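You operate a simulated robot arm through the tools that you are given. There is no shell and no other tool.

The job below is to be done with a simulated robot arm. You get a single attempt, and the scene is never put back.

## Task
Open the clay dome, then stop the wheel and switch it off.
Fine: at medium speed press the opening stick down the middle and leave a floor, no hole; never run fast; stick back on its spot.

It is judged by the outcome, as a careful person would: the job done as asked, and still so three seconds after it is handed in. It fails if anything else is knocked over, pushed out of place, dropped, spilled or broken.

## Robot
A 6-joint arm with a two-finger gripper, fixed in place. Base frame: the origin is at the foot of the arm, x ahead of it, y to its left, z up. Lengths are in cm, angles in degrees, forces in N, time in s.
Its first joint turns from -166.0 to 166.0 degrees. Payload 3.43 kg.
The tool frame sits at the grasp point between the pads (the TCP): z along the fingers, y along the line on which they close. The tips reach 2 cm beyond it. The gripper opens to 19 cm. The gripper's body begins 24.8 cm behind the TCP.
Orientation is told as [roll, pitch, yaw] about the base's x, y, z axes, in that order, counted from this pose: with the fingers straight down and closing along the base's y, the tool's x points along the base's -x, its y along +y and its z along -z.

## Interface
- The arm moves only by the tool apply_moves. Its argument "targets" is a list that holds one entry, the list of rows, each a list of 7 numbers: the shift along the base's x, y, z in cm, then the turn, a rotation vector about the base's x, y, z in degrees, then the closure in counts, from 0 (fully open) to 255 (shut). In form: [[[x, y, z, ax, ay, az, hand], ...]]. A call has 1 to 20 rows; each row is the pose to reach, as a shift and turn from the pose commanded when the call began. Rows are played at 5 a second. More than 5 cm and 8.6 degrees between two rows, or a gripper value outside its range, and nothing of the call is played. A pose out of reach is approached as far as the arm can. The call stops where the force on the tool passes 60 N (or 10 N more than at its start, if that is more) or the arm is blocked; 0.2 s more then pass. The fingers move at their own pace (about 15.3 cm/s each) and stop on an object; they squeeze with about 28 N. The grip force told is the motor's: it shows also when the fingers shut on nothing. Time passes only in rows, and 0.2 s behind the last, so rows that repeat a pose let the fingers close. The reply holds the time, the measured pose of the TCP, the force on the tool along the base axes, the opening and the grip force, in the units named above and with some noise, with the torque about the TCP (base axes, N m) and any sound that the robot's microphone picked up, and new pictures: "pictures" is both (left out), scene, wrist or none.
- Cameras (640 x 400 px; columns grow to the right, rows downward): "scene" is fixed at [4.96, 49.89, 108.06]; the picture's right is [-0.82, -0.58, 0.00], its down [-0.29, 0.41, -0.87] and it looks along [0.50, -0.71, -0.50] (base axes); focal length 296 px, centre (320, 200). "wrist" rides on the gripper at [7, -0.8, -28.8] in the tool frame; the picture's right is [0.12, 0.99, 0.00], its down [-0.96, 0.11, -0.25] and it looks along [-0.25, 0.03, 0.97] (tool axes); focal length 261 px, centre (320, 200).
- lift_body(by): slides the trunk up (or, below 0, down) by that many cm; the arm rides with it, the base frame stays. It gives what a move gives, with no picture.
- locate(camera, pixels): for up to 12 pixels [column, row] of the newest picture of that camera ("zoom" is the newest enlarged one), the place [x, y, z] in the base frame of the surface seen there, good to about 0.3 cm. No time passes.
- enlarge(camera, box): a new picture of the part [left, top, right, bottom] of that camera's present view, enlarged. No time passes.
- sign_off(): hands the job in; it is judged then, once.

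Unless the task says otherwise, let go and move clear before handing in.

The tools are called as a command line: name --argument value ..., lists and objects as JSON in quotes. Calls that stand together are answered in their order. apply_moves: Moves the arm, as the interface text tells. Its arguments: {"type":"object","properties":{"targets":{"type":"array","items":{"type":"array","items":{"type":"array","items":{"type":"number"}}}},"pictures":{"type":"string","enum":["both","scene","wrist","none"]}},"required":["targets"]} The other tools are called the same way: lift_body (by) slides the trunk up or down; locate (camera, pixels) gives the place of the surface under pixels of a picture; enlarge (camera, box) takes an enlarged picture of a part of a camera's view; sign_off () hands the job in.

At the start:

```text
time: 0.0
ee_pos: [38.53, -46.38, 96.91]
ee_rot: [0.1, 0.1, 0.1]
force: [-0.1, 0.9, 0.3]
moment: [-0.03, 0.01, 0.0]
opening: 19.03
gripper_force: 0.0
trunk travel left (down, up): [-20.0, 24.0]
```

scene: 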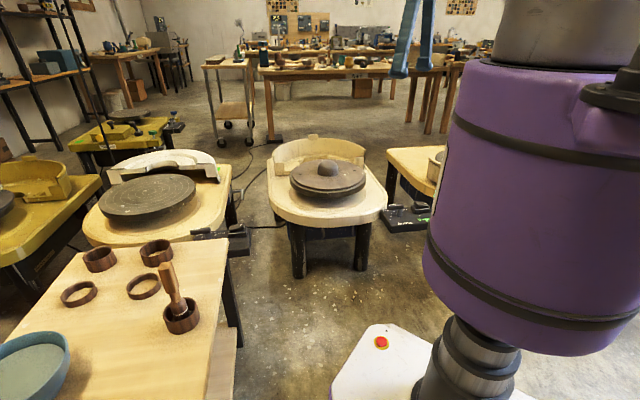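
wrist: 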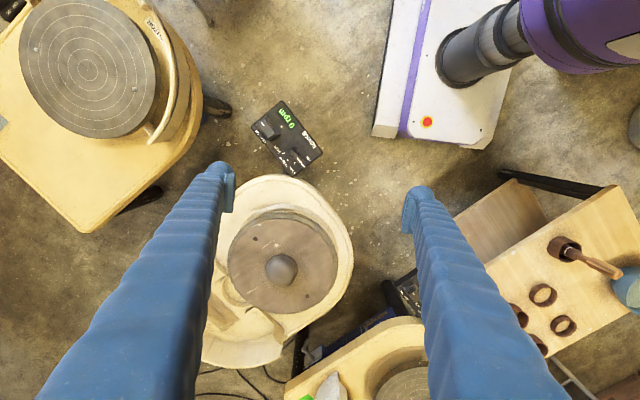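

The scene picture shows a wheel with a small clay dome at about (328,168), a wooden stick standing in a ring at (175,300), and the wrist view shows a control box with "0 rpm" at (285,135). I will look at these in enlarged pictures and locate them first.

enlarge --camera "wrist" --box '[230, 80, 350, 190]'

locate --camera "wrist" --pixels '[[280, 268], [282, 240], [250, 270], [310, 270], [284, 137], [268, 130], [297, 152], [562, 248], [610, 272], [290, 125]]'

locate --camera "scene" --pixels '[[328, 165], [328, 180], [300, 180], [355, 180], [168, 265], [172, 285], [178, 305], [182, 322], [165, 318], [197, 316]]'

```text
3.64 times, centred on (290, 135) of wrist
```

zoom: 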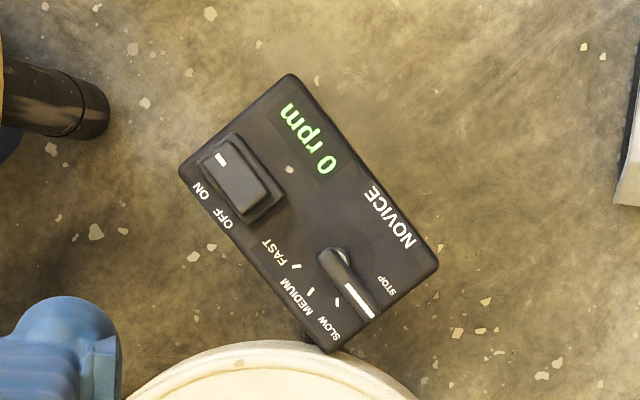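

```text
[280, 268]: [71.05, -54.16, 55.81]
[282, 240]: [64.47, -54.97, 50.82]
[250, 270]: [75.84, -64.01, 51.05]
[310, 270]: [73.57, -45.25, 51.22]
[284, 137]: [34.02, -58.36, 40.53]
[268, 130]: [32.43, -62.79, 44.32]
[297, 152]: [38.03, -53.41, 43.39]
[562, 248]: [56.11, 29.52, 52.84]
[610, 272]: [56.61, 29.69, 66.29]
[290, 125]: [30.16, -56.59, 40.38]
```

```text
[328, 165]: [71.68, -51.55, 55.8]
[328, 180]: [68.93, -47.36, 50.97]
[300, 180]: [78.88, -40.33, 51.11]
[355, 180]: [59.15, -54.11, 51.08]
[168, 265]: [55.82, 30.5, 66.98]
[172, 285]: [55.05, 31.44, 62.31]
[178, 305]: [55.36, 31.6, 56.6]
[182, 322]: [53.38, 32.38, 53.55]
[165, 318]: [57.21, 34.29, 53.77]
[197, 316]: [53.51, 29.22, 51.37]
```

The box at wrist (285,135) reads "0 rpm" with a lever at STOP and a rocker with ON/OFF; another box sits at scene (222,235), so I need to see which one belongs to the dome's wheel. I'll enlarge the relevant areas.

enlarge --camera "scene" --box '[360, 140, 460, 260]'

enlarge --camera "scene" --box '[180, 120, 400, 280]'

enlarge --camera "scene" --box '[40, 230, 240, 380]'

enlarge --camera "wrist" --box '[190, 160, 370, 380]'

enlarge --camera "wrist" --box '[490, 190, 640, 380]'

```text
3.33 times, centred on (410, 200) of scene
```

zoom: 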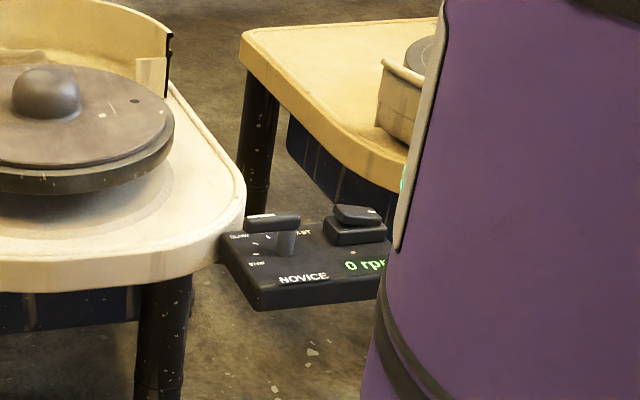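

```text
2.50 times, centred on (290, 200) of scene
```

zoom: 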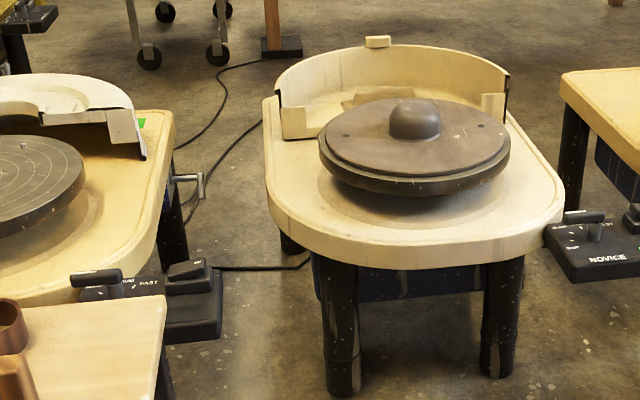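

```text
2.67 times, centred on (140, 305) of scene
```

zoom: 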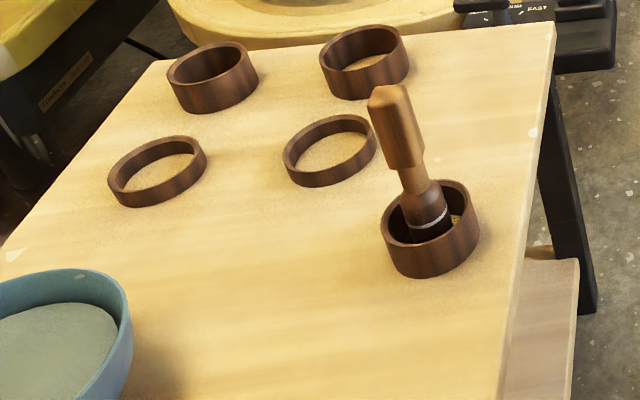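

```text
1.82 times, centred on (280, 270) of wrist
```

zoom: 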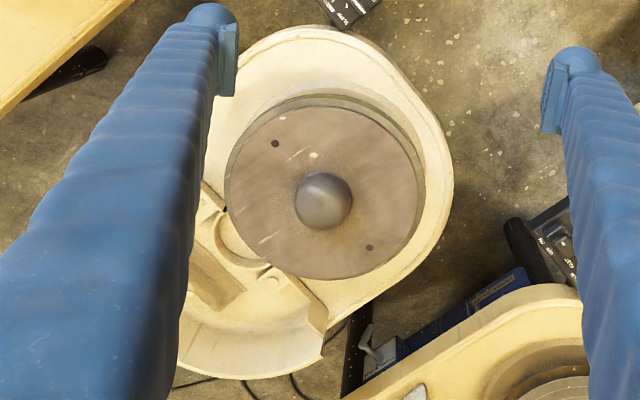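

```text
2.11 times, centred on (565, 285) of wrist
```

zoom: 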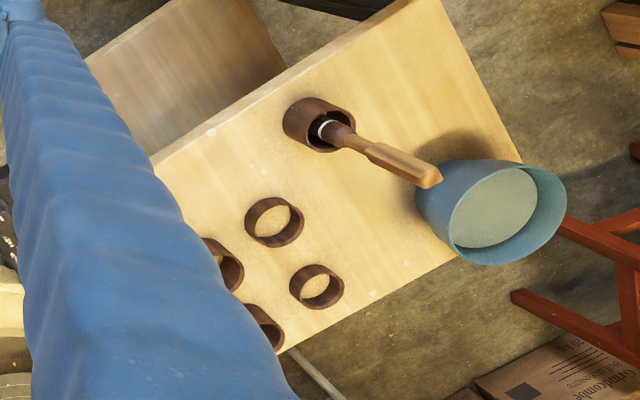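

The dome's wheel is the middle one, and its control box (lit, 0 rpm) is the one at scene (410,215). I'll measure the box, lever and rocker from the wrist zoom before moving.

enlarge --camera "wrist" --box '[230, 80, 350, 190]'

locate --camera "zoom" --pixels '[[290, 80], [186, 170], [328, 346], [432, 265], [335, 256], [366, 310], [222, 158], [258, 202], [270, 180], [337, 302], [311, 292], [297, 266]]'

```text
3.64 times, centred on (290, 135) of wrist
```

zoom: 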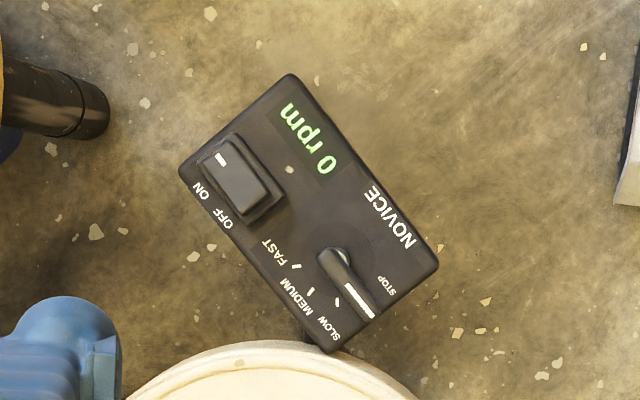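

```text
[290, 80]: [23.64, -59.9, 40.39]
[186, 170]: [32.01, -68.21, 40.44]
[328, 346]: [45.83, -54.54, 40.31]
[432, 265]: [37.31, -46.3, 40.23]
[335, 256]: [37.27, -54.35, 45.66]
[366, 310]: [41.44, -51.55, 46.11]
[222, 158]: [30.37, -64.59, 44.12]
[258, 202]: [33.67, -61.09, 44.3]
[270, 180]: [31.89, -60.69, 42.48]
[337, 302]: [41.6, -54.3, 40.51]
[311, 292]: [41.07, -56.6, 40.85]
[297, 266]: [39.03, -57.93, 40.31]
```

The box top is at z≈40.4, with the lever pivot near [37.3,-54.4] and its tip near [41.4,-51.6]; STOP→MEDIUM looks like about 65° of turn. I'll move above the box for a closer look at the lever, the rocker and the table edge.

apply_moves --targets '[[[-0.8, -1.4, -4, 0, 0, 0, 0], [-1.6, -2.8, -8, 0, 0, 0, 0], [-2.4, -4.2, -12, 0, 0, 0, 0], [-3.2, -5.6, -16, 0, 0, 0, 0], [-4.0, -7.0, -20, 0, 0, 0, 0], [-4.8, -8.4, -24, 0, 0, 0, 0], [-5.5, -9.6, -27, 0, 0, 0, 0], [-5.5, -9.6, -27, 0, 0, 0, 0]]]'

```text
time: 1.8
ee_pos: [33.08, -56.01, 69.64]
ee_rot: [0.0, 0.0, 0.0]
force: [0.1, -0.3, 0.3]
moment: [0.1, -0.03, 0.0]
opening: 19.01
gripper_force: 0.1
trunk travel left (down, up): [-20.0, 24.0]
```

scene: 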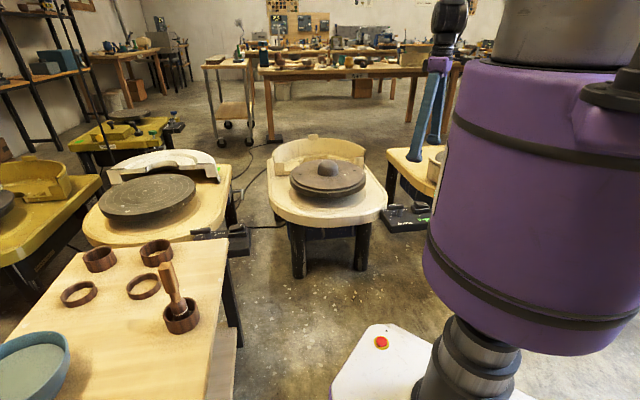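
wrist: 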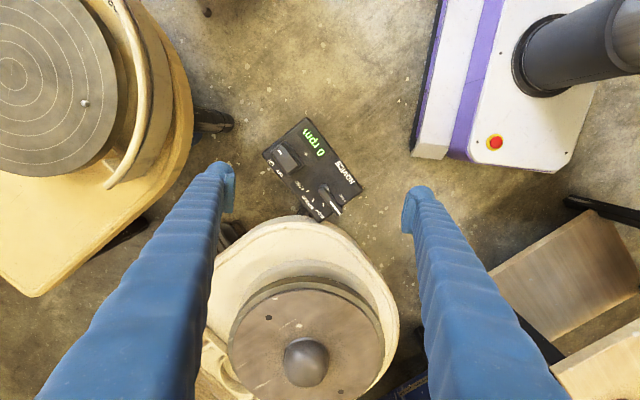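

The box is now at wrist (310,170). I'll enlarge it and measure the lever, rocker and nearby table edge.

enlarge --camera "wrist" --box '[240, 105, 384, 235]'

locate --camera "wrist" --pixels '[[300, 225], [330, 225], [350, 245], [270, 235], [305, 360], [300, 330], [305, 345], [306, 290], [245, 340], [370, 340], [268, 317], [355, 312]]'

```text
3.08 times, centred on (312, 170) of wrist
```

zoom: 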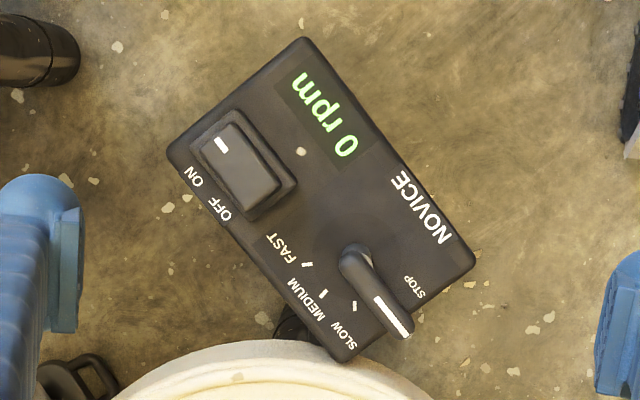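

```text
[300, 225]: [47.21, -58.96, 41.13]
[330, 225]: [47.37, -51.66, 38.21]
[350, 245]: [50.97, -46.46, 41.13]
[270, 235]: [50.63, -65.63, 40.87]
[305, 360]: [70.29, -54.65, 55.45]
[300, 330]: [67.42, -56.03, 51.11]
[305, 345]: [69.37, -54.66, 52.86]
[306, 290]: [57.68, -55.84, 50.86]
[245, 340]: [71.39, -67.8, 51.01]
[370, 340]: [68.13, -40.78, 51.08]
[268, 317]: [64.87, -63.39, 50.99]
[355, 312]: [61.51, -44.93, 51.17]
```

The table rim is at z≈41 and x≥46.5, so fingertips at z≈43.5 around the lever clear it. Now I'll pin down the lever's pivot, tip and width, and the rocker, on this zoom.

locate --camera "zoom" --pixels '[[352, 262], [345, 252], [362, 250], [360, 282], [378, 265], [385, 310], [403, 300], [400, 330], [408, 320], [385, 285], [370, 275], [395, 312]]'

locate --camera "zoom" --pixels '[[222, 140], [232, 125], [206, 146], [235, 165], [250, 180], [262, 192], [278, 180], [245, 205], [255, 212], [290, 182], [200, 150], [236, 112]]'

locate --camera "zoom" --pixels '[[306, 265], [323, 293], [354, 306], [415, 285], [335, 150], [310, 85], [170, 155], [470, 262], [345, 355], [300, 42], [300, 152], [350, 340]]'

```text
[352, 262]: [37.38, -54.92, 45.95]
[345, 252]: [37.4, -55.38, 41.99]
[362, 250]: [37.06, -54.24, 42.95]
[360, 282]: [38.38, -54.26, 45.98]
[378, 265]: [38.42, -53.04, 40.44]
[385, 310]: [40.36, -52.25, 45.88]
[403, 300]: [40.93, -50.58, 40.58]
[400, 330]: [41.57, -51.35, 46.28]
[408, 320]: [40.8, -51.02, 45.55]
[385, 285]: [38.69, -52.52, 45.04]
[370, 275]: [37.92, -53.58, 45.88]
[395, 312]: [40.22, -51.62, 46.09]
```

```text
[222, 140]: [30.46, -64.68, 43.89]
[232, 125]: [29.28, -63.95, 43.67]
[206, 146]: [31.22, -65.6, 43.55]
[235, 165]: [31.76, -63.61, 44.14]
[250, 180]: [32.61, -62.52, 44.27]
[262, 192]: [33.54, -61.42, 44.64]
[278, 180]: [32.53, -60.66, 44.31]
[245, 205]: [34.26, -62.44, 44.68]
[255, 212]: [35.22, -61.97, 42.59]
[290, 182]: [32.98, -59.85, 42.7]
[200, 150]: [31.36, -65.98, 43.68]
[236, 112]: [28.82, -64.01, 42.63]
```

```text
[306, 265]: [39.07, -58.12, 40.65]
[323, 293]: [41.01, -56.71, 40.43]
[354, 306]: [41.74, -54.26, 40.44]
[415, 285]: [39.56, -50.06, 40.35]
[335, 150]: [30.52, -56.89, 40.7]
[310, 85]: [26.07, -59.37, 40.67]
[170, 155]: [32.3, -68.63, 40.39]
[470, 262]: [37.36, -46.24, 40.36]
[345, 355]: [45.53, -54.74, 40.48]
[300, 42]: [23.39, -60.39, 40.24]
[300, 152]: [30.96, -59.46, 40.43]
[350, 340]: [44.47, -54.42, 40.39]
```

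The rocker's ON end is pressed (z 43.6 vs 44.6 at OFF), so power is on. Fitting the ticks gives the lever pivot at about [37.85,-54.45], with STOP at ≈41°, SLOW ≈3°, MEDIUM ≈-36° and FAST ≈-72°. I'll turn the tool 40° and hover over the lever with the fingers narrowed to straddle it.

apply_moves --targets '[[[1.2, 0.6, -2.4, 0, 0, 7, 200], [2.4, 1.2, -4.8, 0, 0, 14, 200], [3.6, 1.8, -7.2, 0, 0, 21, 200], [4.8, 2.4, -9.6, 0, 0, 28, 200], [6.0, 3.0, -12.0, 0, 0, 35, 200], [7.0, 3.5, -14.6, 0, 0, 40, 200], [7.0, 3.5, -14.6, 0, 0, 40, 200]]]'

```text
time: 3.4
ee_pos: [39.87, -52.45, 55.18]
ee_rot: [0.1, 0.0, 40.1]
force: [0.4, -0.2, -0.1]
moment: [0.03, 0.05, 0.02]
opening: 4.07
gripper_force: 0.2
trunk travel left (down, up): [-20.0, 24.0]
```

scene: 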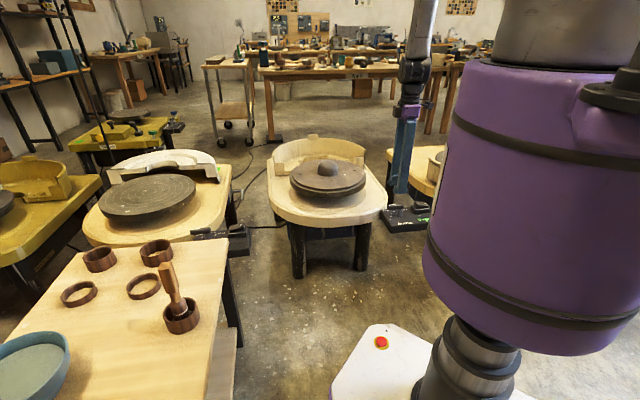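
wrist: 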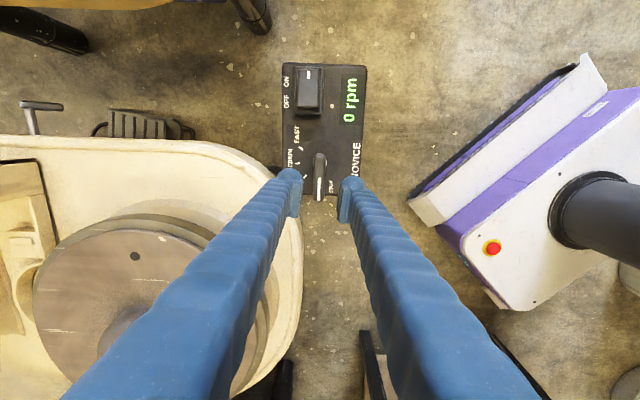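

The lever lies between the fingers, running vertically at wrist (319,178). I'll zoom to check alignment before descending.

enlarge --camera "wrist" --box '[260, 60, 390, 220]'

locate --camera "zoom" --pixels '[[302, 250], [302, 290], [296, 330], [284, 300], [319, 300], [300, 345], [287, 260], [318, 260], [240, 220], [243, 255], [262, 285], [302, 240]]'

```text
2.50 times, centred on (325, 140) of wrist
```

zoom: 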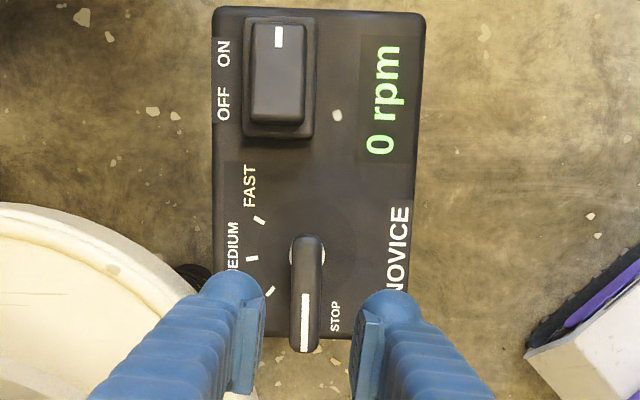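

```text
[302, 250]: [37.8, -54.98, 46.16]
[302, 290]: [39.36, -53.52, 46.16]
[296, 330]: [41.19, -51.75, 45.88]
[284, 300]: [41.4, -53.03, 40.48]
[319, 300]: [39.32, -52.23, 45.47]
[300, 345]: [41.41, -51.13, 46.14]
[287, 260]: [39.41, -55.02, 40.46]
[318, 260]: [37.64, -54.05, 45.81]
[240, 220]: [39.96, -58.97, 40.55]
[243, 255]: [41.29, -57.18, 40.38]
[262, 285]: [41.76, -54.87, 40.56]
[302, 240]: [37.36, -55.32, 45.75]
```

The lever sits midway between the fingers (zoom column 305 vs finger midpoint 307), and it points at about 45° like the box edge. I'll turn 5° more, narrow to ~3.2 cm and descend to straddle it, with tips staying ~2.8 cm above the box top.

apply_moves --targets '[[[0.1, -0.1, -1.0, 0, 0, 3, 212], [0.1, -0.1, -2.5, 0, 0, 5, 212], [0.1, -0.1, -4.5, 0, 0, 5, 212], [0.1, -0.1, -6.5, 0, 0, 5, 212], [0.1, -0.1, -8.0, 0, 0, 5, 212], [0.1, -0.1, -9.0, 0, 0, 5, 212], [0.1, -0.1, -10.0, 0, 0, 5, 212], [0.1, -0.1, -10.0, 0, 0, 5, 212]]]'

```text
time: 5.2
ee_pos: [40.06, -52.55, 45.15]
ee_rot: [0.0, 0.0, 45.1]
force: [0.5, 1.0, -0.1]
moment: [0.01, 0.01, 0.01]
opening: 3.23
gripper_force: 0.1
trunk travel left (down, up): [-20.0, 24.0]
```

scene: 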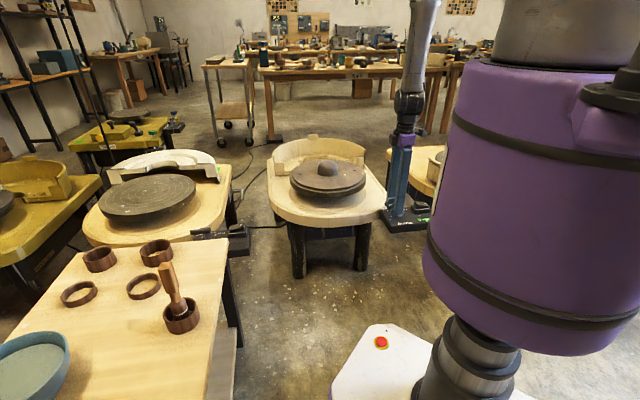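
wrist: 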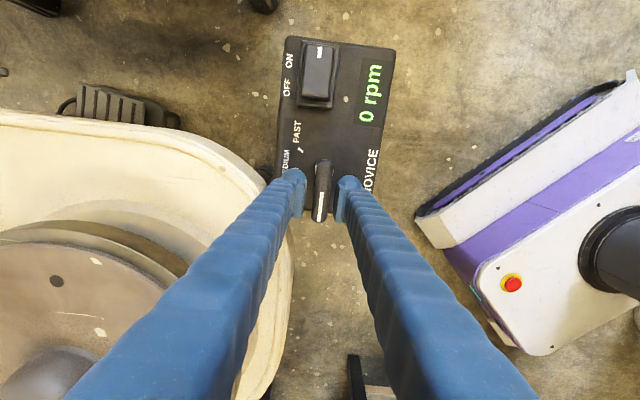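

The fingers straddle the lever with almost no contact force (≤1 N). I'll turn it slowly about its pivot towards SLOW (about 36°) and read the display.

apply_moves --targets '[[[0.19, -0.24, 0, 0, 0, -6, 212], [0.36, -0.49, 0, 0, 0, -12, 212], [0.5, -0.76, 0, 0, 0, -18, 212], [0.61, -1.04, 0, 0, 0, -24, 212], [0.69, -1.34, 0, 0, 0, -30, 212], [0.74, -1.64, 0, 0, 0, -36, 212], [0.74, -1.64, 0, 0, 0, -36, 212]]]' --pictures "wrist"

enlarge --camera "wrist" --box '[240, 60, 400, 240]'

```text
time: 6.8
ee_pos: [40.83, -54.09, 45.27]
ee_rot: [0.0, -0.1, 9.0]
force: [0.2, 0.1, -0.5]
moment: [0.03, -0.02, 0.02]
opening: 3.26
gripper_force: 0.3
trunk travel left (down, up): [-20.0, 24.0]
```

wrist: 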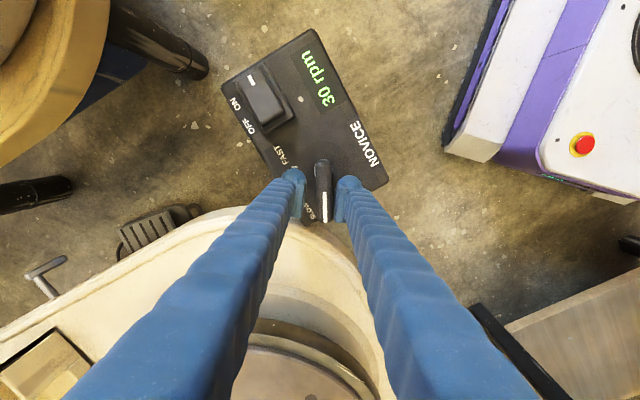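

```text
2.22 times, centred on (320, 150) of wrist
```

zoom: 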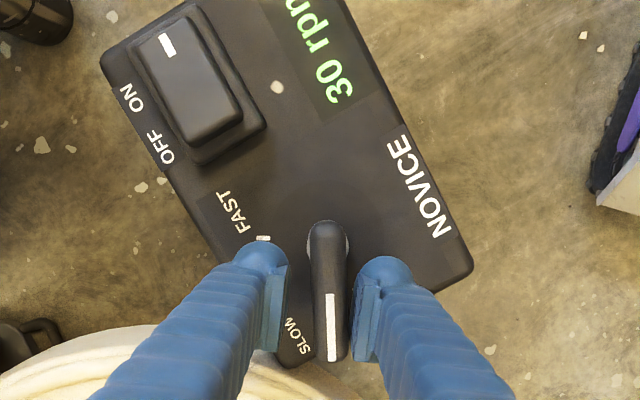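

The display now reads 30 rpm with the lever moved off STOP and negligible force. I'll continue turning another 24° and read again.

apply_moves --targets '[[[0.02, -0.3, 0, 0, 0, -6, 212], [0.0, -0.61, 0, 0, 0, -12, 212], [-0.04, -0.91, 0, 0, 0, -18, 212], [-0.12, -1.2, 0, 0, 0, -24, 212], [-0.12, -1.2, 0, 0, 0, -24, 212], [-0.12, -1.2, 0, 0, 0, -24, 212]]]' --pictures "wrist"

enlarge --camera "wrist" --box '[200, 40, 400, 240]'

```text
time: 8.2
ee_pos: [40.64, -55.31, 45.23]
ee_rot: [0.0, 0.0, -15.0]
force: [0.2, 0.4, 0.3]
moment: [-0.01, -0.01, -0.01]
opening: 3.25
gripper_force: 0.1
trunk travel left (down, up): [-20.0, 24.0]
```

wrist: 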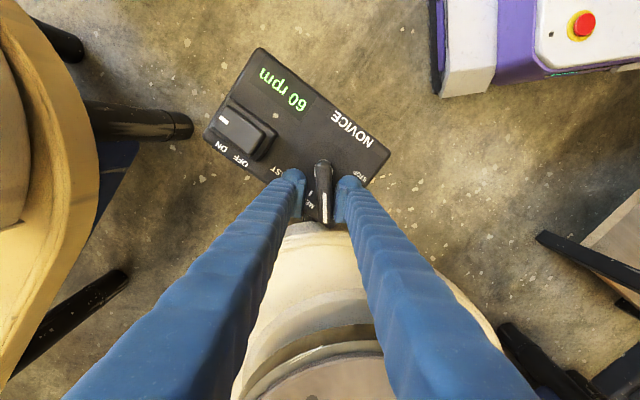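

```text
2.00 times, centred on (300, 140) of wrist
```

zoom: 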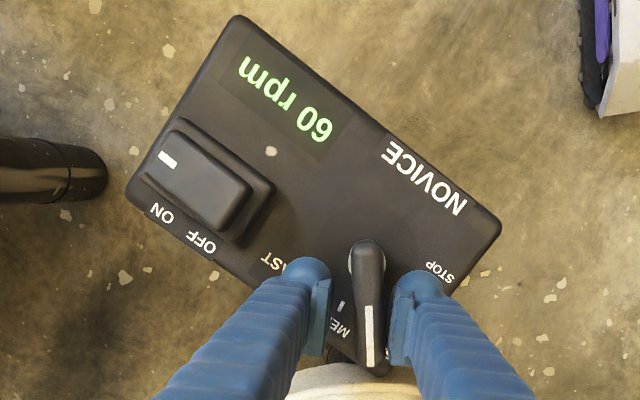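

It now reads 60 rpm, with the lever just past the SLOW tick. I'll go on another 18° and hold to see if the number settles.

apply_moves --targets '[[[-0.11, -0.29, 0, 0, 0, -6, 212], [-0.25, -0.56, 0, 0, 0, -12, 212], [-0.41, -0.81, 0, 0, 0, -18, 212], [-0.41, -0.81, 0, 0, 0, -18, 212], [-0.41, -0.81, 0, 0, 0, -18, 212], [-0.41, -0.81, 0, 0, 0, -18, 212]]]' --pictures "wrist"

enlarge --camera "wrist" --box '[200, 40, 400, 240]'

```text
time: 9.6
ee_pos: [40.31, -55.96, 45.24]
ee_rot: [0.0, 0.0, -33.0]
force: [0.2, 0.3, -0.5]
moment: [-0.03, 0.0, 0.02]
opening: 3.25
gripper_force: 1.1
trunk travel left (down, up): [-20.0, 24.0]
```

wrist: 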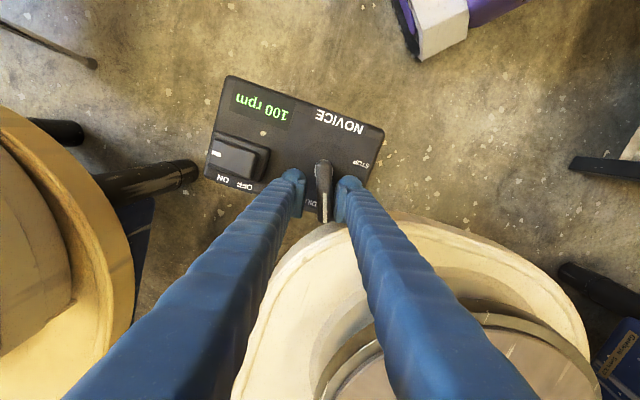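

```text
2.00 times, centred on (300, 140) of wrist
```

zoom: 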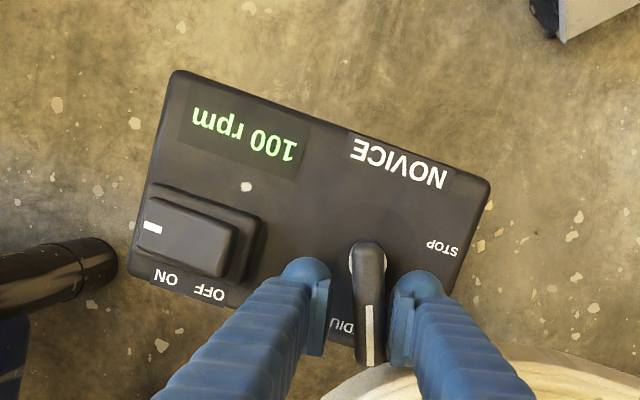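

It reads 100 rpm with the lever at about -25°, still short of the MEDIUM tick (≈-36°). I'll lift slightly? No—first hold still to see whether 100 is settled, without moving.

apply_moves --targets '[[[0, 0, 0, 0, 0, 0, 212], [0, 0, 0, 0, 0, 0, 212], [0, 0, 0, 0, 0, 0, 212], [0, 0, 0, 0, 0, 0, 212]]]' --pictures "wrist"

enlarge --camera "wrist" --box '[200, 60, 400, 240]'

```text
time: 10.6
ee_pos: [40.2, -56.12, 45.24]
ee_rot: [0.0, -0.1, -33.0]
force: [0.0, 1.2, 0.1]
moment: [-0.01, -0.01, -0.05]
opening: 3.26
gripper_force: 0.1
trunk travel left (down, up): [-20.0, 24.0]
```

wrist: 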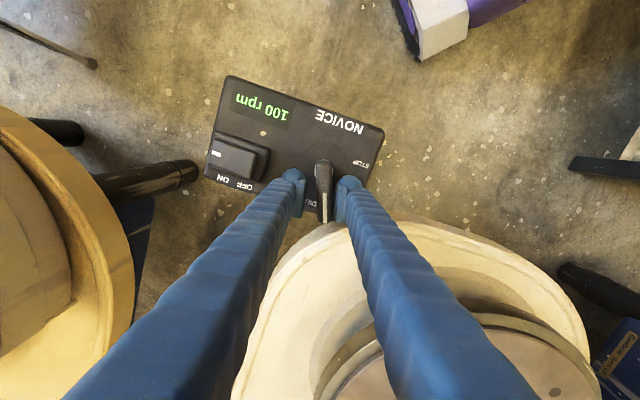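

```text
2.22 times, centred on (300, 150) of wrist
```

zoom: 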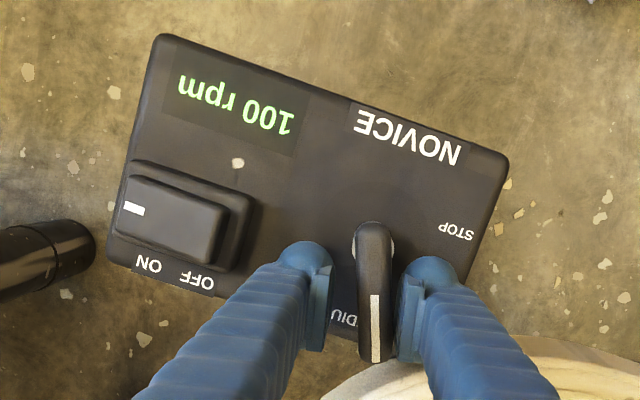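

100 rpm is steady. I'll nudge 8° further, then lift off to see the lever against the MEDIUM tick.

apply_moves --targets '[[[-0.12, -0.16, 0, 0, 0, -4, 212], [-0.26, -0.31, 0, 0, 0, -8, 212], [-0.26, -0.31, 0, 0, 0, -8, 212], [-0.26, -0.31, 0, 0, 0, -8, 212]]]' --pictures "wrist"

enlarge --camera "wrist" --box '[200, 60, 400, 240]'

```text
time: 11.6
ee_pos: [40.01, -56.43, 45.22]
ee_rot: [0.0, 0.0, -41.0]
force: [0.3, 0.1, 1.0]
moment: [-0.03, 0.03, 0.0]
opening: 3.21
gripper_force: 0.0
trunk travel left (down, up): [-20.0, 24.0]
```

wrist: 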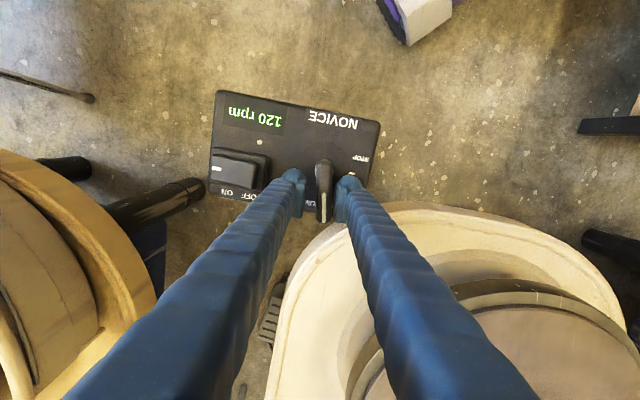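

```text
2.22 times, centred on (300, 150) of wrist
```

zoom: 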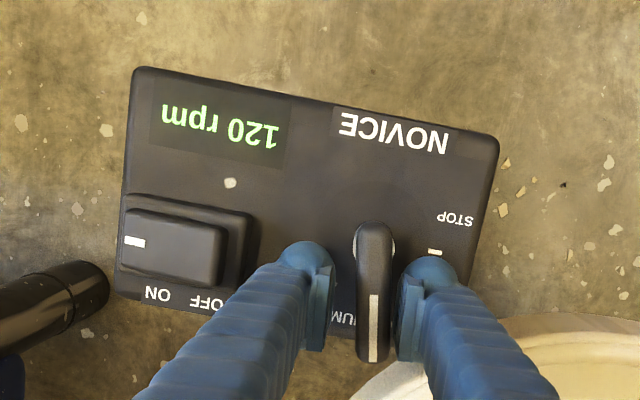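

It reads 120 rpm. I'll back the finger off the lever by a few degrees and lift straight up to check the lever against the MEDIUM tick.

apply_moves --targets '[[[0.12, 0.15, 0, 0, 0, 4, 212], [0.12, 0.15, 1.5, 0, 0, 4, 210], [0.12, 0.15, 4, 0, 0, 4, 200], [0.12, 0.15, 8, 0, 0, 4, 180], [0.12, 0.15, 12, 0, 0, 4, 150], [0.12, 0.15, 16, 0, 0, 4, 120], [0.12, 0.15, 18, 0, 0, 4, 100]]]' --pictures "both"

enlarge --camera "wrist" --box '[240, 80, 400, 230]'

```text
time: 13.2
ee_pos: [40.02, -56.13, 63.28]
ee_rot: [0.0, 0.1, -36.9]
force: [0.1, 0.0, -0.1]
moment: [-0.05, -0.05, 0.02]
opening: 11.52
gripper_force: 0.1
trunk travel left (down, up): [-20.0, 24.0]
```

scene: 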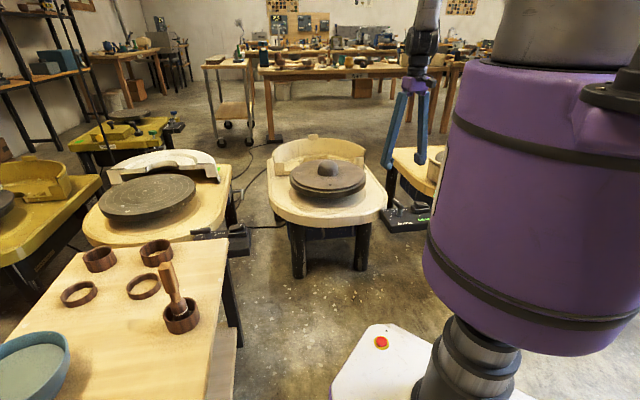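
wrist: 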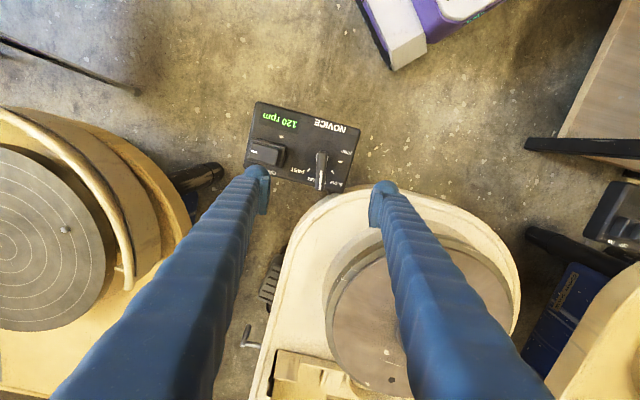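

```text
2.67 times, centred on (320, 155) of wrist
```

zoom: 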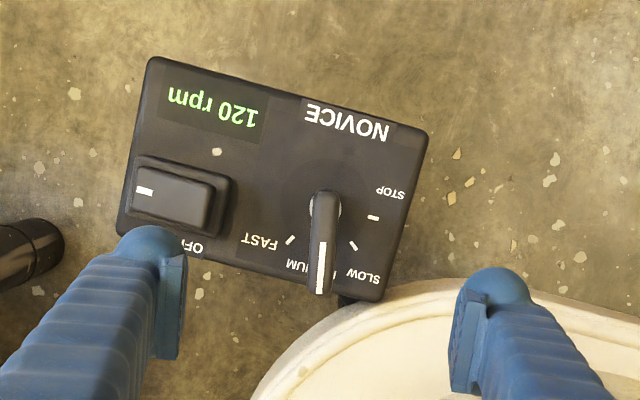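

The wheel runs at 120 rpm and the lever covers the MEDIUM mark (FAST tick at zoom (290,240) and SLOW tick at (353,246) are symmetric about it). Now I'll swing over, high and clear, to look at the opening stick.

apply_moves --targets '[[[0.4, 4.36, 2, 0, 0, 1.85, 100], [0.8, 8.72, 4, 0, 0, 3.7, 100], [1.2, 13.08, 6, 0, 0, 5.55, 100], [1.6, 17.44, 8, 0, 0, 7.4, 100], [2.0, 21.8, 10, 0, 0, 9.25, 100], [2.4, 26.16, 12, 0, 0, 11.1, 100], [2.8, 30.52, 14, 0, 0, 12.95, 100], [3.2, 34.88, 16, 0, 0, 14.8, 100], [3.6, 39.24, 18, 0, 0, 16.65, 100], [4.0, 43.6, 20, 0, 0, 18.5, 100], [4.4, 47.96, 22, 0, 0, 20.35, 100], [4.8, 52.32, 22, 0, 0, 22.2, 100], [5.2, 56.68, 22, 0, 0, 24.05, 100], [5.6, 61.04, 22, 0, 0, 25.9, 100], [6.0, 65.4, 22, 0, 0, 27.75, 100], [6.4, 69.76, 22, 0, 0, 29.6, 100], [6.8, 74.12, 22, 0, 0, 31.45, 100], [7.2, 78.48, 22, 0, 0, 33.3, 100], [7.6, 82.84, 22, 0, 0, 35.15, 100], [8.0, 87.2, 22, 0, 0, 37, 100]]]'

```text
time: 17.4
ee_pos: [48.17, 30.96, 85.28]
ee_rot: [0.0, 0.0, 0.0]
force: [0.1, 0.0, -0.1]
moment: [0.04, 0.0, -0.03]
opening: 11.56
gripper_force: 0.1
trunk travel left (down, up): [-20.0, 24.0]
```

scene: 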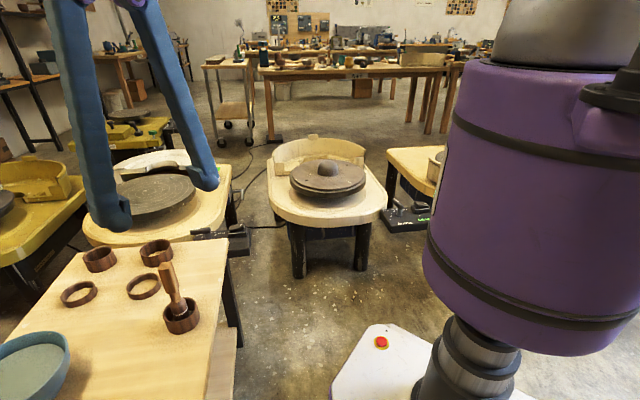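
wrist: 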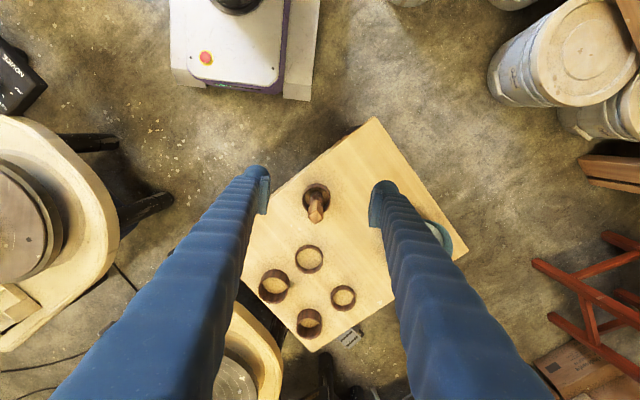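

The stick stands in its ring at wrist (316,203), right between the fingers. I'll zoom and measure it.

enlarge --camera "wrist" --box '[266, 160, 366, 240]'

enlarge --camera "scene" --box '[140, 250, 220, 345]'

locate --camera "zoom" --pixels '[[270, 85], [310, 80], [268, 170], [306, 160], [310, 200], [330, 225], [330, 262], [295, 290], [380, 250], [350, 330], [290, 245], [450, 280]]'

```text
5.00 times, centred on (316, 200) of wrist
```

zoom: 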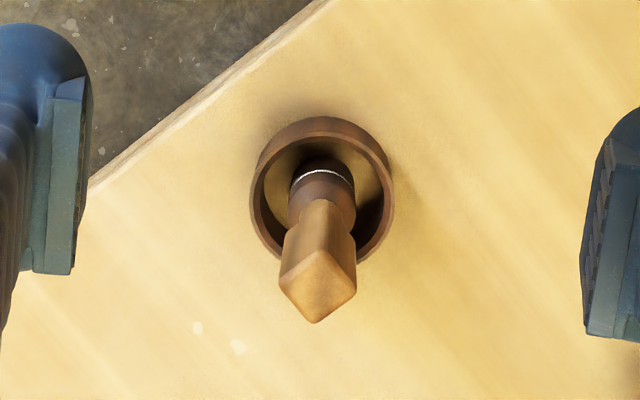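

```text
4.21 times, centred on (180, 298) of scene
```

zoom: 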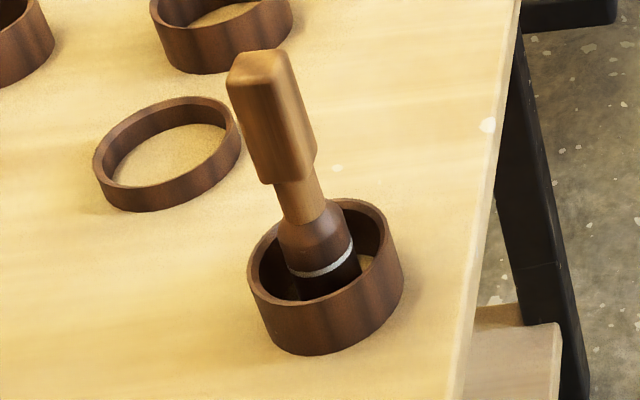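

```text
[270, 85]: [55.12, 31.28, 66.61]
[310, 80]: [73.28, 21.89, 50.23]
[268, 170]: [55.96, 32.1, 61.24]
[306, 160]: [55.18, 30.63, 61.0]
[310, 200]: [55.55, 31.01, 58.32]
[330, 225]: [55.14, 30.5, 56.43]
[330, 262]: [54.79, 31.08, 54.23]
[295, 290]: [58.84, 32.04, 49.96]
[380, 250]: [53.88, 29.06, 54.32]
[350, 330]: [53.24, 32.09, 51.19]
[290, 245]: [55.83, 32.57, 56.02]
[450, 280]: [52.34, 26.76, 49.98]
```

The handle is a square bar standing upright from z≈60.5 to 66.8, in a ring on the table (z≈50), its faces turned ~45° to the picture. I'll measure it from the wrist view as well.

enlarge --camera "wrist" --box '[266, 160, 366, 240]'

locate --camera "zoom" --pixels '[[318, 287], [318, 258], [288, 285], [348, 288], [316, 315], [300, 240], [340, 240], [310, 215], [345, 210], [322, 165], [300, 175], [345, 178]]'

locate --camera "zoom" --pixels '[[255, 190], [390, 190], [322, 122], [360, 255], [275, 250], [322, 150], [270, 175], [372, 178], [370, 240], [450, 150], [230, 250], [322, 140]]'

```text
5.00 times, centred on (316, 200) of wrist
```

zoom: 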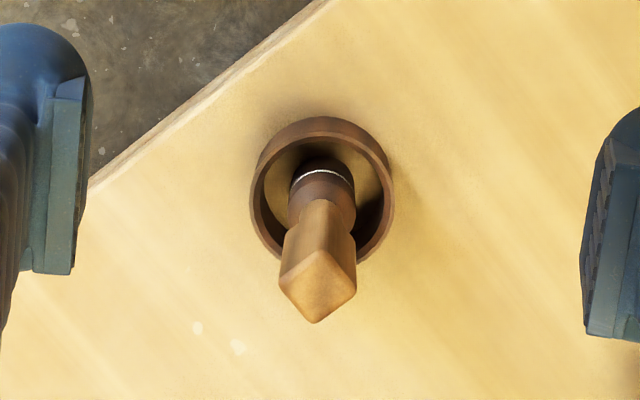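

```text
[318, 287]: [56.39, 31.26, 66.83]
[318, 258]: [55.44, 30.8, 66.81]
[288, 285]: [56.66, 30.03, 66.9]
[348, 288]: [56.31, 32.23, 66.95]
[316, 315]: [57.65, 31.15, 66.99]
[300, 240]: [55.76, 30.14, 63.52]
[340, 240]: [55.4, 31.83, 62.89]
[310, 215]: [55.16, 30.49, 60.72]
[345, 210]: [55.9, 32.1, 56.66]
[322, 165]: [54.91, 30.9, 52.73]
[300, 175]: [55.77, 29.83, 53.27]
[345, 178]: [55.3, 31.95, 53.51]
```

```text
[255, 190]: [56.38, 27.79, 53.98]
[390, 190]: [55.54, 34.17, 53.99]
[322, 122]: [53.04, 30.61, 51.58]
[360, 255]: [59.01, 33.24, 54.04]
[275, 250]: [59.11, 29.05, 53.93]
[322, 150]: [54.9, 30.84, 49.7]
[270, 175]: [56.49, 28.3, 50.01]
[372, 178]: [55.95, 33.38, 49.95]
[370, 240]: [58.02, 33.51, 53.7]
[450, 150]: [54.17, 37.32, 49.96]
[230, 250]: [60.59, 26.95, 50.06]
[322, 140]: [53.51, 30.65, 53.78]
```

The handle top centre is at about [56.4,31.2,66.85], the ring centre matches below it, and the white line on the dark end is ≈3.3 cm above its foot (table z≈50). I'll place the gripper above the stick, turned -38° so the pads meet its flat faces.

apply_moves --targets '[[[1.4, 0.03, -0.5, 0, 0, -6.4, 120], [2.8, 0.06, -1.0, 0, 0, -12.8, 140], [4.2, 0.1, -1.8, 0, 0, -19.2, 150], [5.6, 0.14, -2.6, 0, 0, -25.6, 150], [7.0, 0.17, -3.5, 0, 0, -32, 150], [8.2, 0.2, -4.3, 0, 0, -38, 150], [8.2, 0.2, -4.3, 0, 0, -38, 150]]]'

enlarge --camera "wrist" --box '[250, 120, 390, 220]'

```text
time: 19.0
ee_pos: [56.12, 31.1, 80.94]
ee_rot: [-0.1, 0.0, -38.0]
force: [0.1, -0.1, 0.3]
moment: [0.02, -0.01, 0.0]
opening: 7.84
gripper_force: 0.1
trunk travel left (down, up): [-20.0, 24.0]
```

scene: 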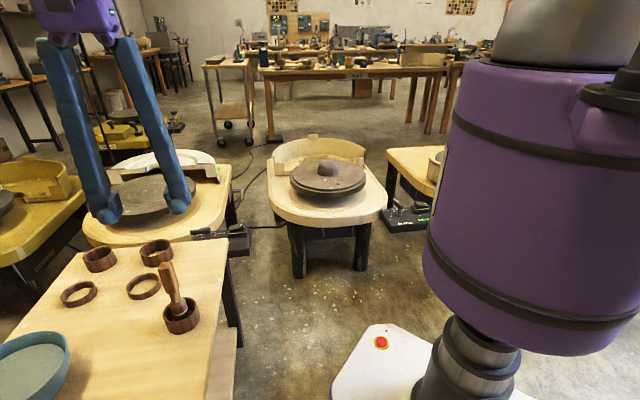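
wrist: 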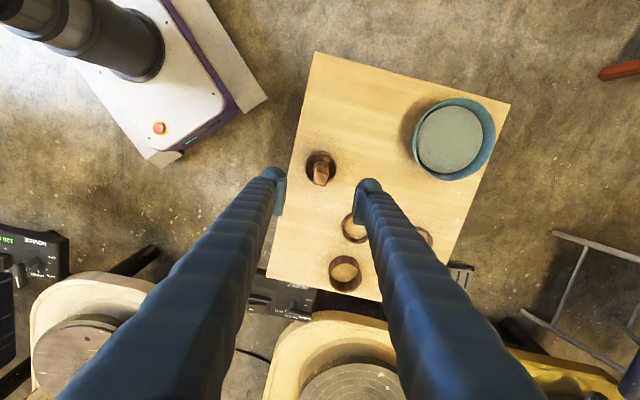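

```text
4.00 times, centred on (320, 170) of wrist
```

zoom: 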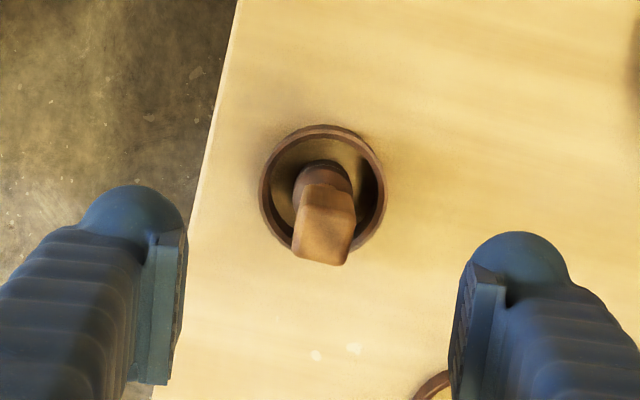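

The stick is nearly centred (its top at wrist (321,178), expected (320,176.5)), so it sits at about [56.45,31.15]. I'll zoom once more to judge the face angle.

enlarge --camera "wrist" --box '[304, 160, 338, 192]'

locate --camera "zoom" --pixels '[[360, 230], [300, 180], [420, 200], [380, 280], [260, 270], [330, 160], [280, 220], [430, 250], [320, 290], [400, 170], [350, 320], [300, 320]]'

```text
12.50 times, centred on (321, 176) of wrist
```

zoom: 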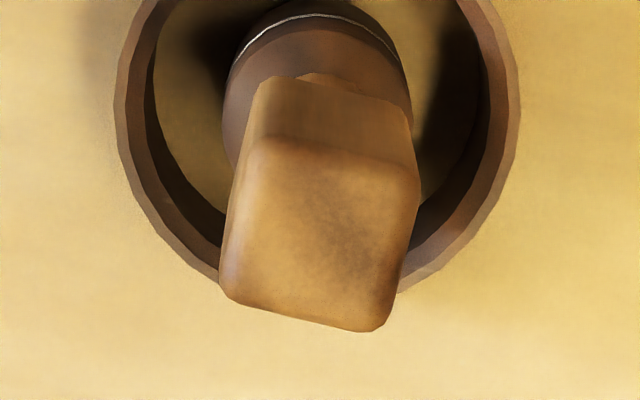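

```text
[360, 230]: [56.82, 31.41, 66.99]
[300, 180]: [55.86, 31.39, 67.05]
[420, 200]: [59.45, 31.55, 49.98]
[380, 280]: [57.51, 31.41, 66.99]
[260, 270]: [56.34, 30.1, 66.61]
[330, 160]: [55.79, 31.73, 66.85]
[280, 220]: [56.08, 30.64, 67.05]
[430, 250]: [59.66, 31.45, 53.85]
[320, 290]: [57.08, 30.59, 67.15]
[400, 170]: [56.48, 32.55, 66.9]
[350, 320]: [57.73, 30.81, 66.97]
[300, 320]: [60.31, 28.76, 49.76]
```

The square top's edges are ~7° clockwise of the pads, so the right yaw is -45°. I'll correct that, centre on [56.48,31.05] and come down to just above the handle for a last check.

apply_moves --targets '[[[0.2, -0.03, -1.5, 0, 0, -4, 150], [0.36, -0.05, -4, 0, 0, -7, 150], [0.36, -0.05, -7, 0, 0, -7, 150], [0.36, -0.05, -9, 0, 0, -7, 150], [0.36, -0.05, -9, 0, 0, -7, 150]]]' --pictures "wrist"

enlarge --camera "wrist" --box '[270, 150, 370, 220]'

```text
time: 20.2
ee_pos: [56.56, 31.02, 71.84]
ee_rot: [0.0, 0.0, -45.0]
force: [0.6, 0.5, -0.3]
moment: [-0.02, 0.02, -0.01]
opening: 7.83
gripper_force: 0.0
trunk travel left (down, up): [-20.0, 24.0]
```

wrist: 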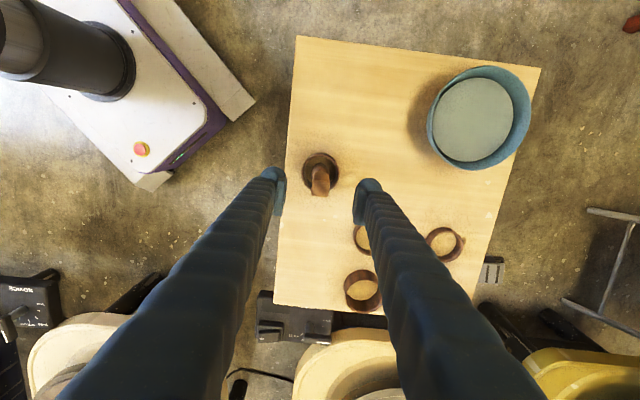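

```text
5.71 times, centred on (320, 185) of wrist
```

zoom: 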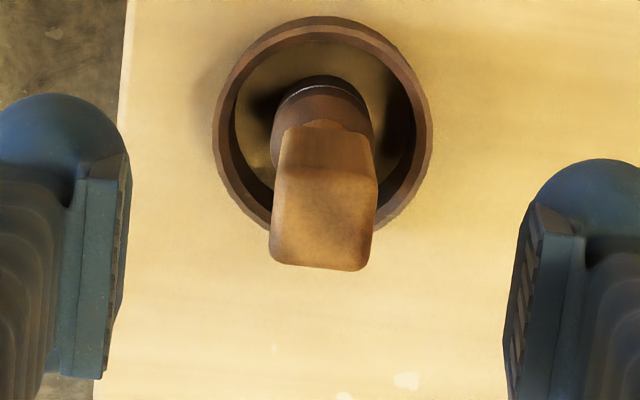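

Centred within ~0.1 cm and aligned. I'll go down to z≈64 on the handle and close the fingers.

apply_moves --targets '[[[0, 0, -2, 0, 0, 0, 150], [0, 0, -4, 0, 0, 0, 150], [0, 0, -6, 0, 0, 0, 150], [0, 0, -7.8, 0, 0, 0, 150], [0, 0, -7.8, 0, 0, 0, 150], [0, 0, -7.8, 0, 0, 0, 200], [0, 0, -7.8, 0, 0, 0, 215], [0, 0, -7.8, 0, 0, 0, 225], [0, 0, -7.8, 0, 0, 0, 235], [0, 0, -7.8, 0, 0, 0, 255], [0, 0, -7.8, 0, 0, 0, 255], [0, 0, -7.8, 0, 0, 0, 255]]]'

enlarge --camera "wrist" --box '[270, 150, 370, 220]'

enlarge --camera "scene" --box '[120, 200, 240, 345]'

```text
time: 22.8
ee_pos: [56.62, 30.92, 64.01]
ee_rot: [0.0, 0.0, -45.0]
force: [0.0, -0.1, -0.3]
moment: [-0.05, -0.01, 0.0]
opening: 2.31
gripper_force: 28.5
trunk travel left (down, up): [-20.0, 24.0]
```

scene: 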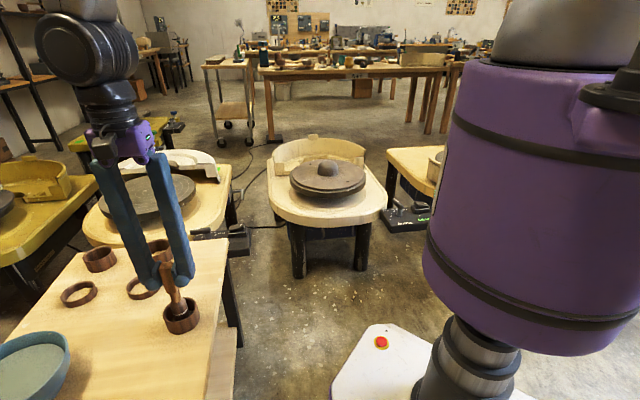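
wrist: 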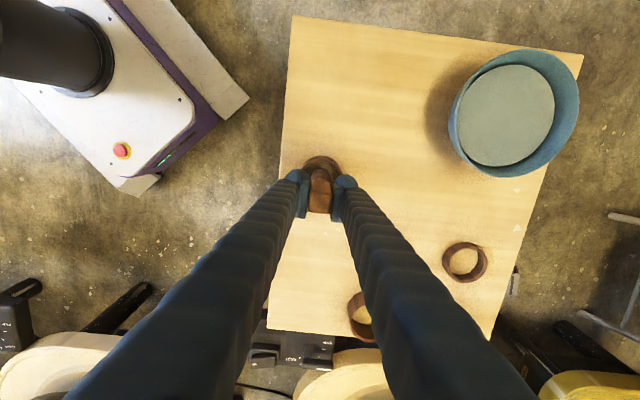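

```text
5.71 times, centred on (320, 185) of wrist
```

zoom: 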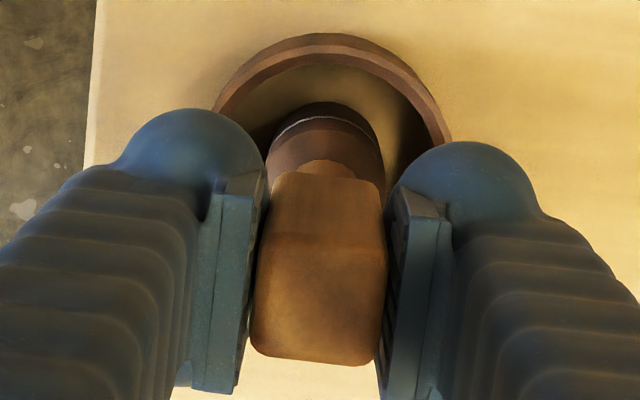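

```text
2.76 times, centred on (180, 272) of scene
```

zoom: 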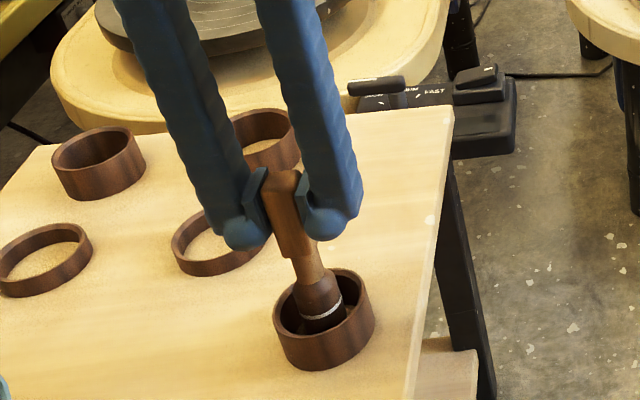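

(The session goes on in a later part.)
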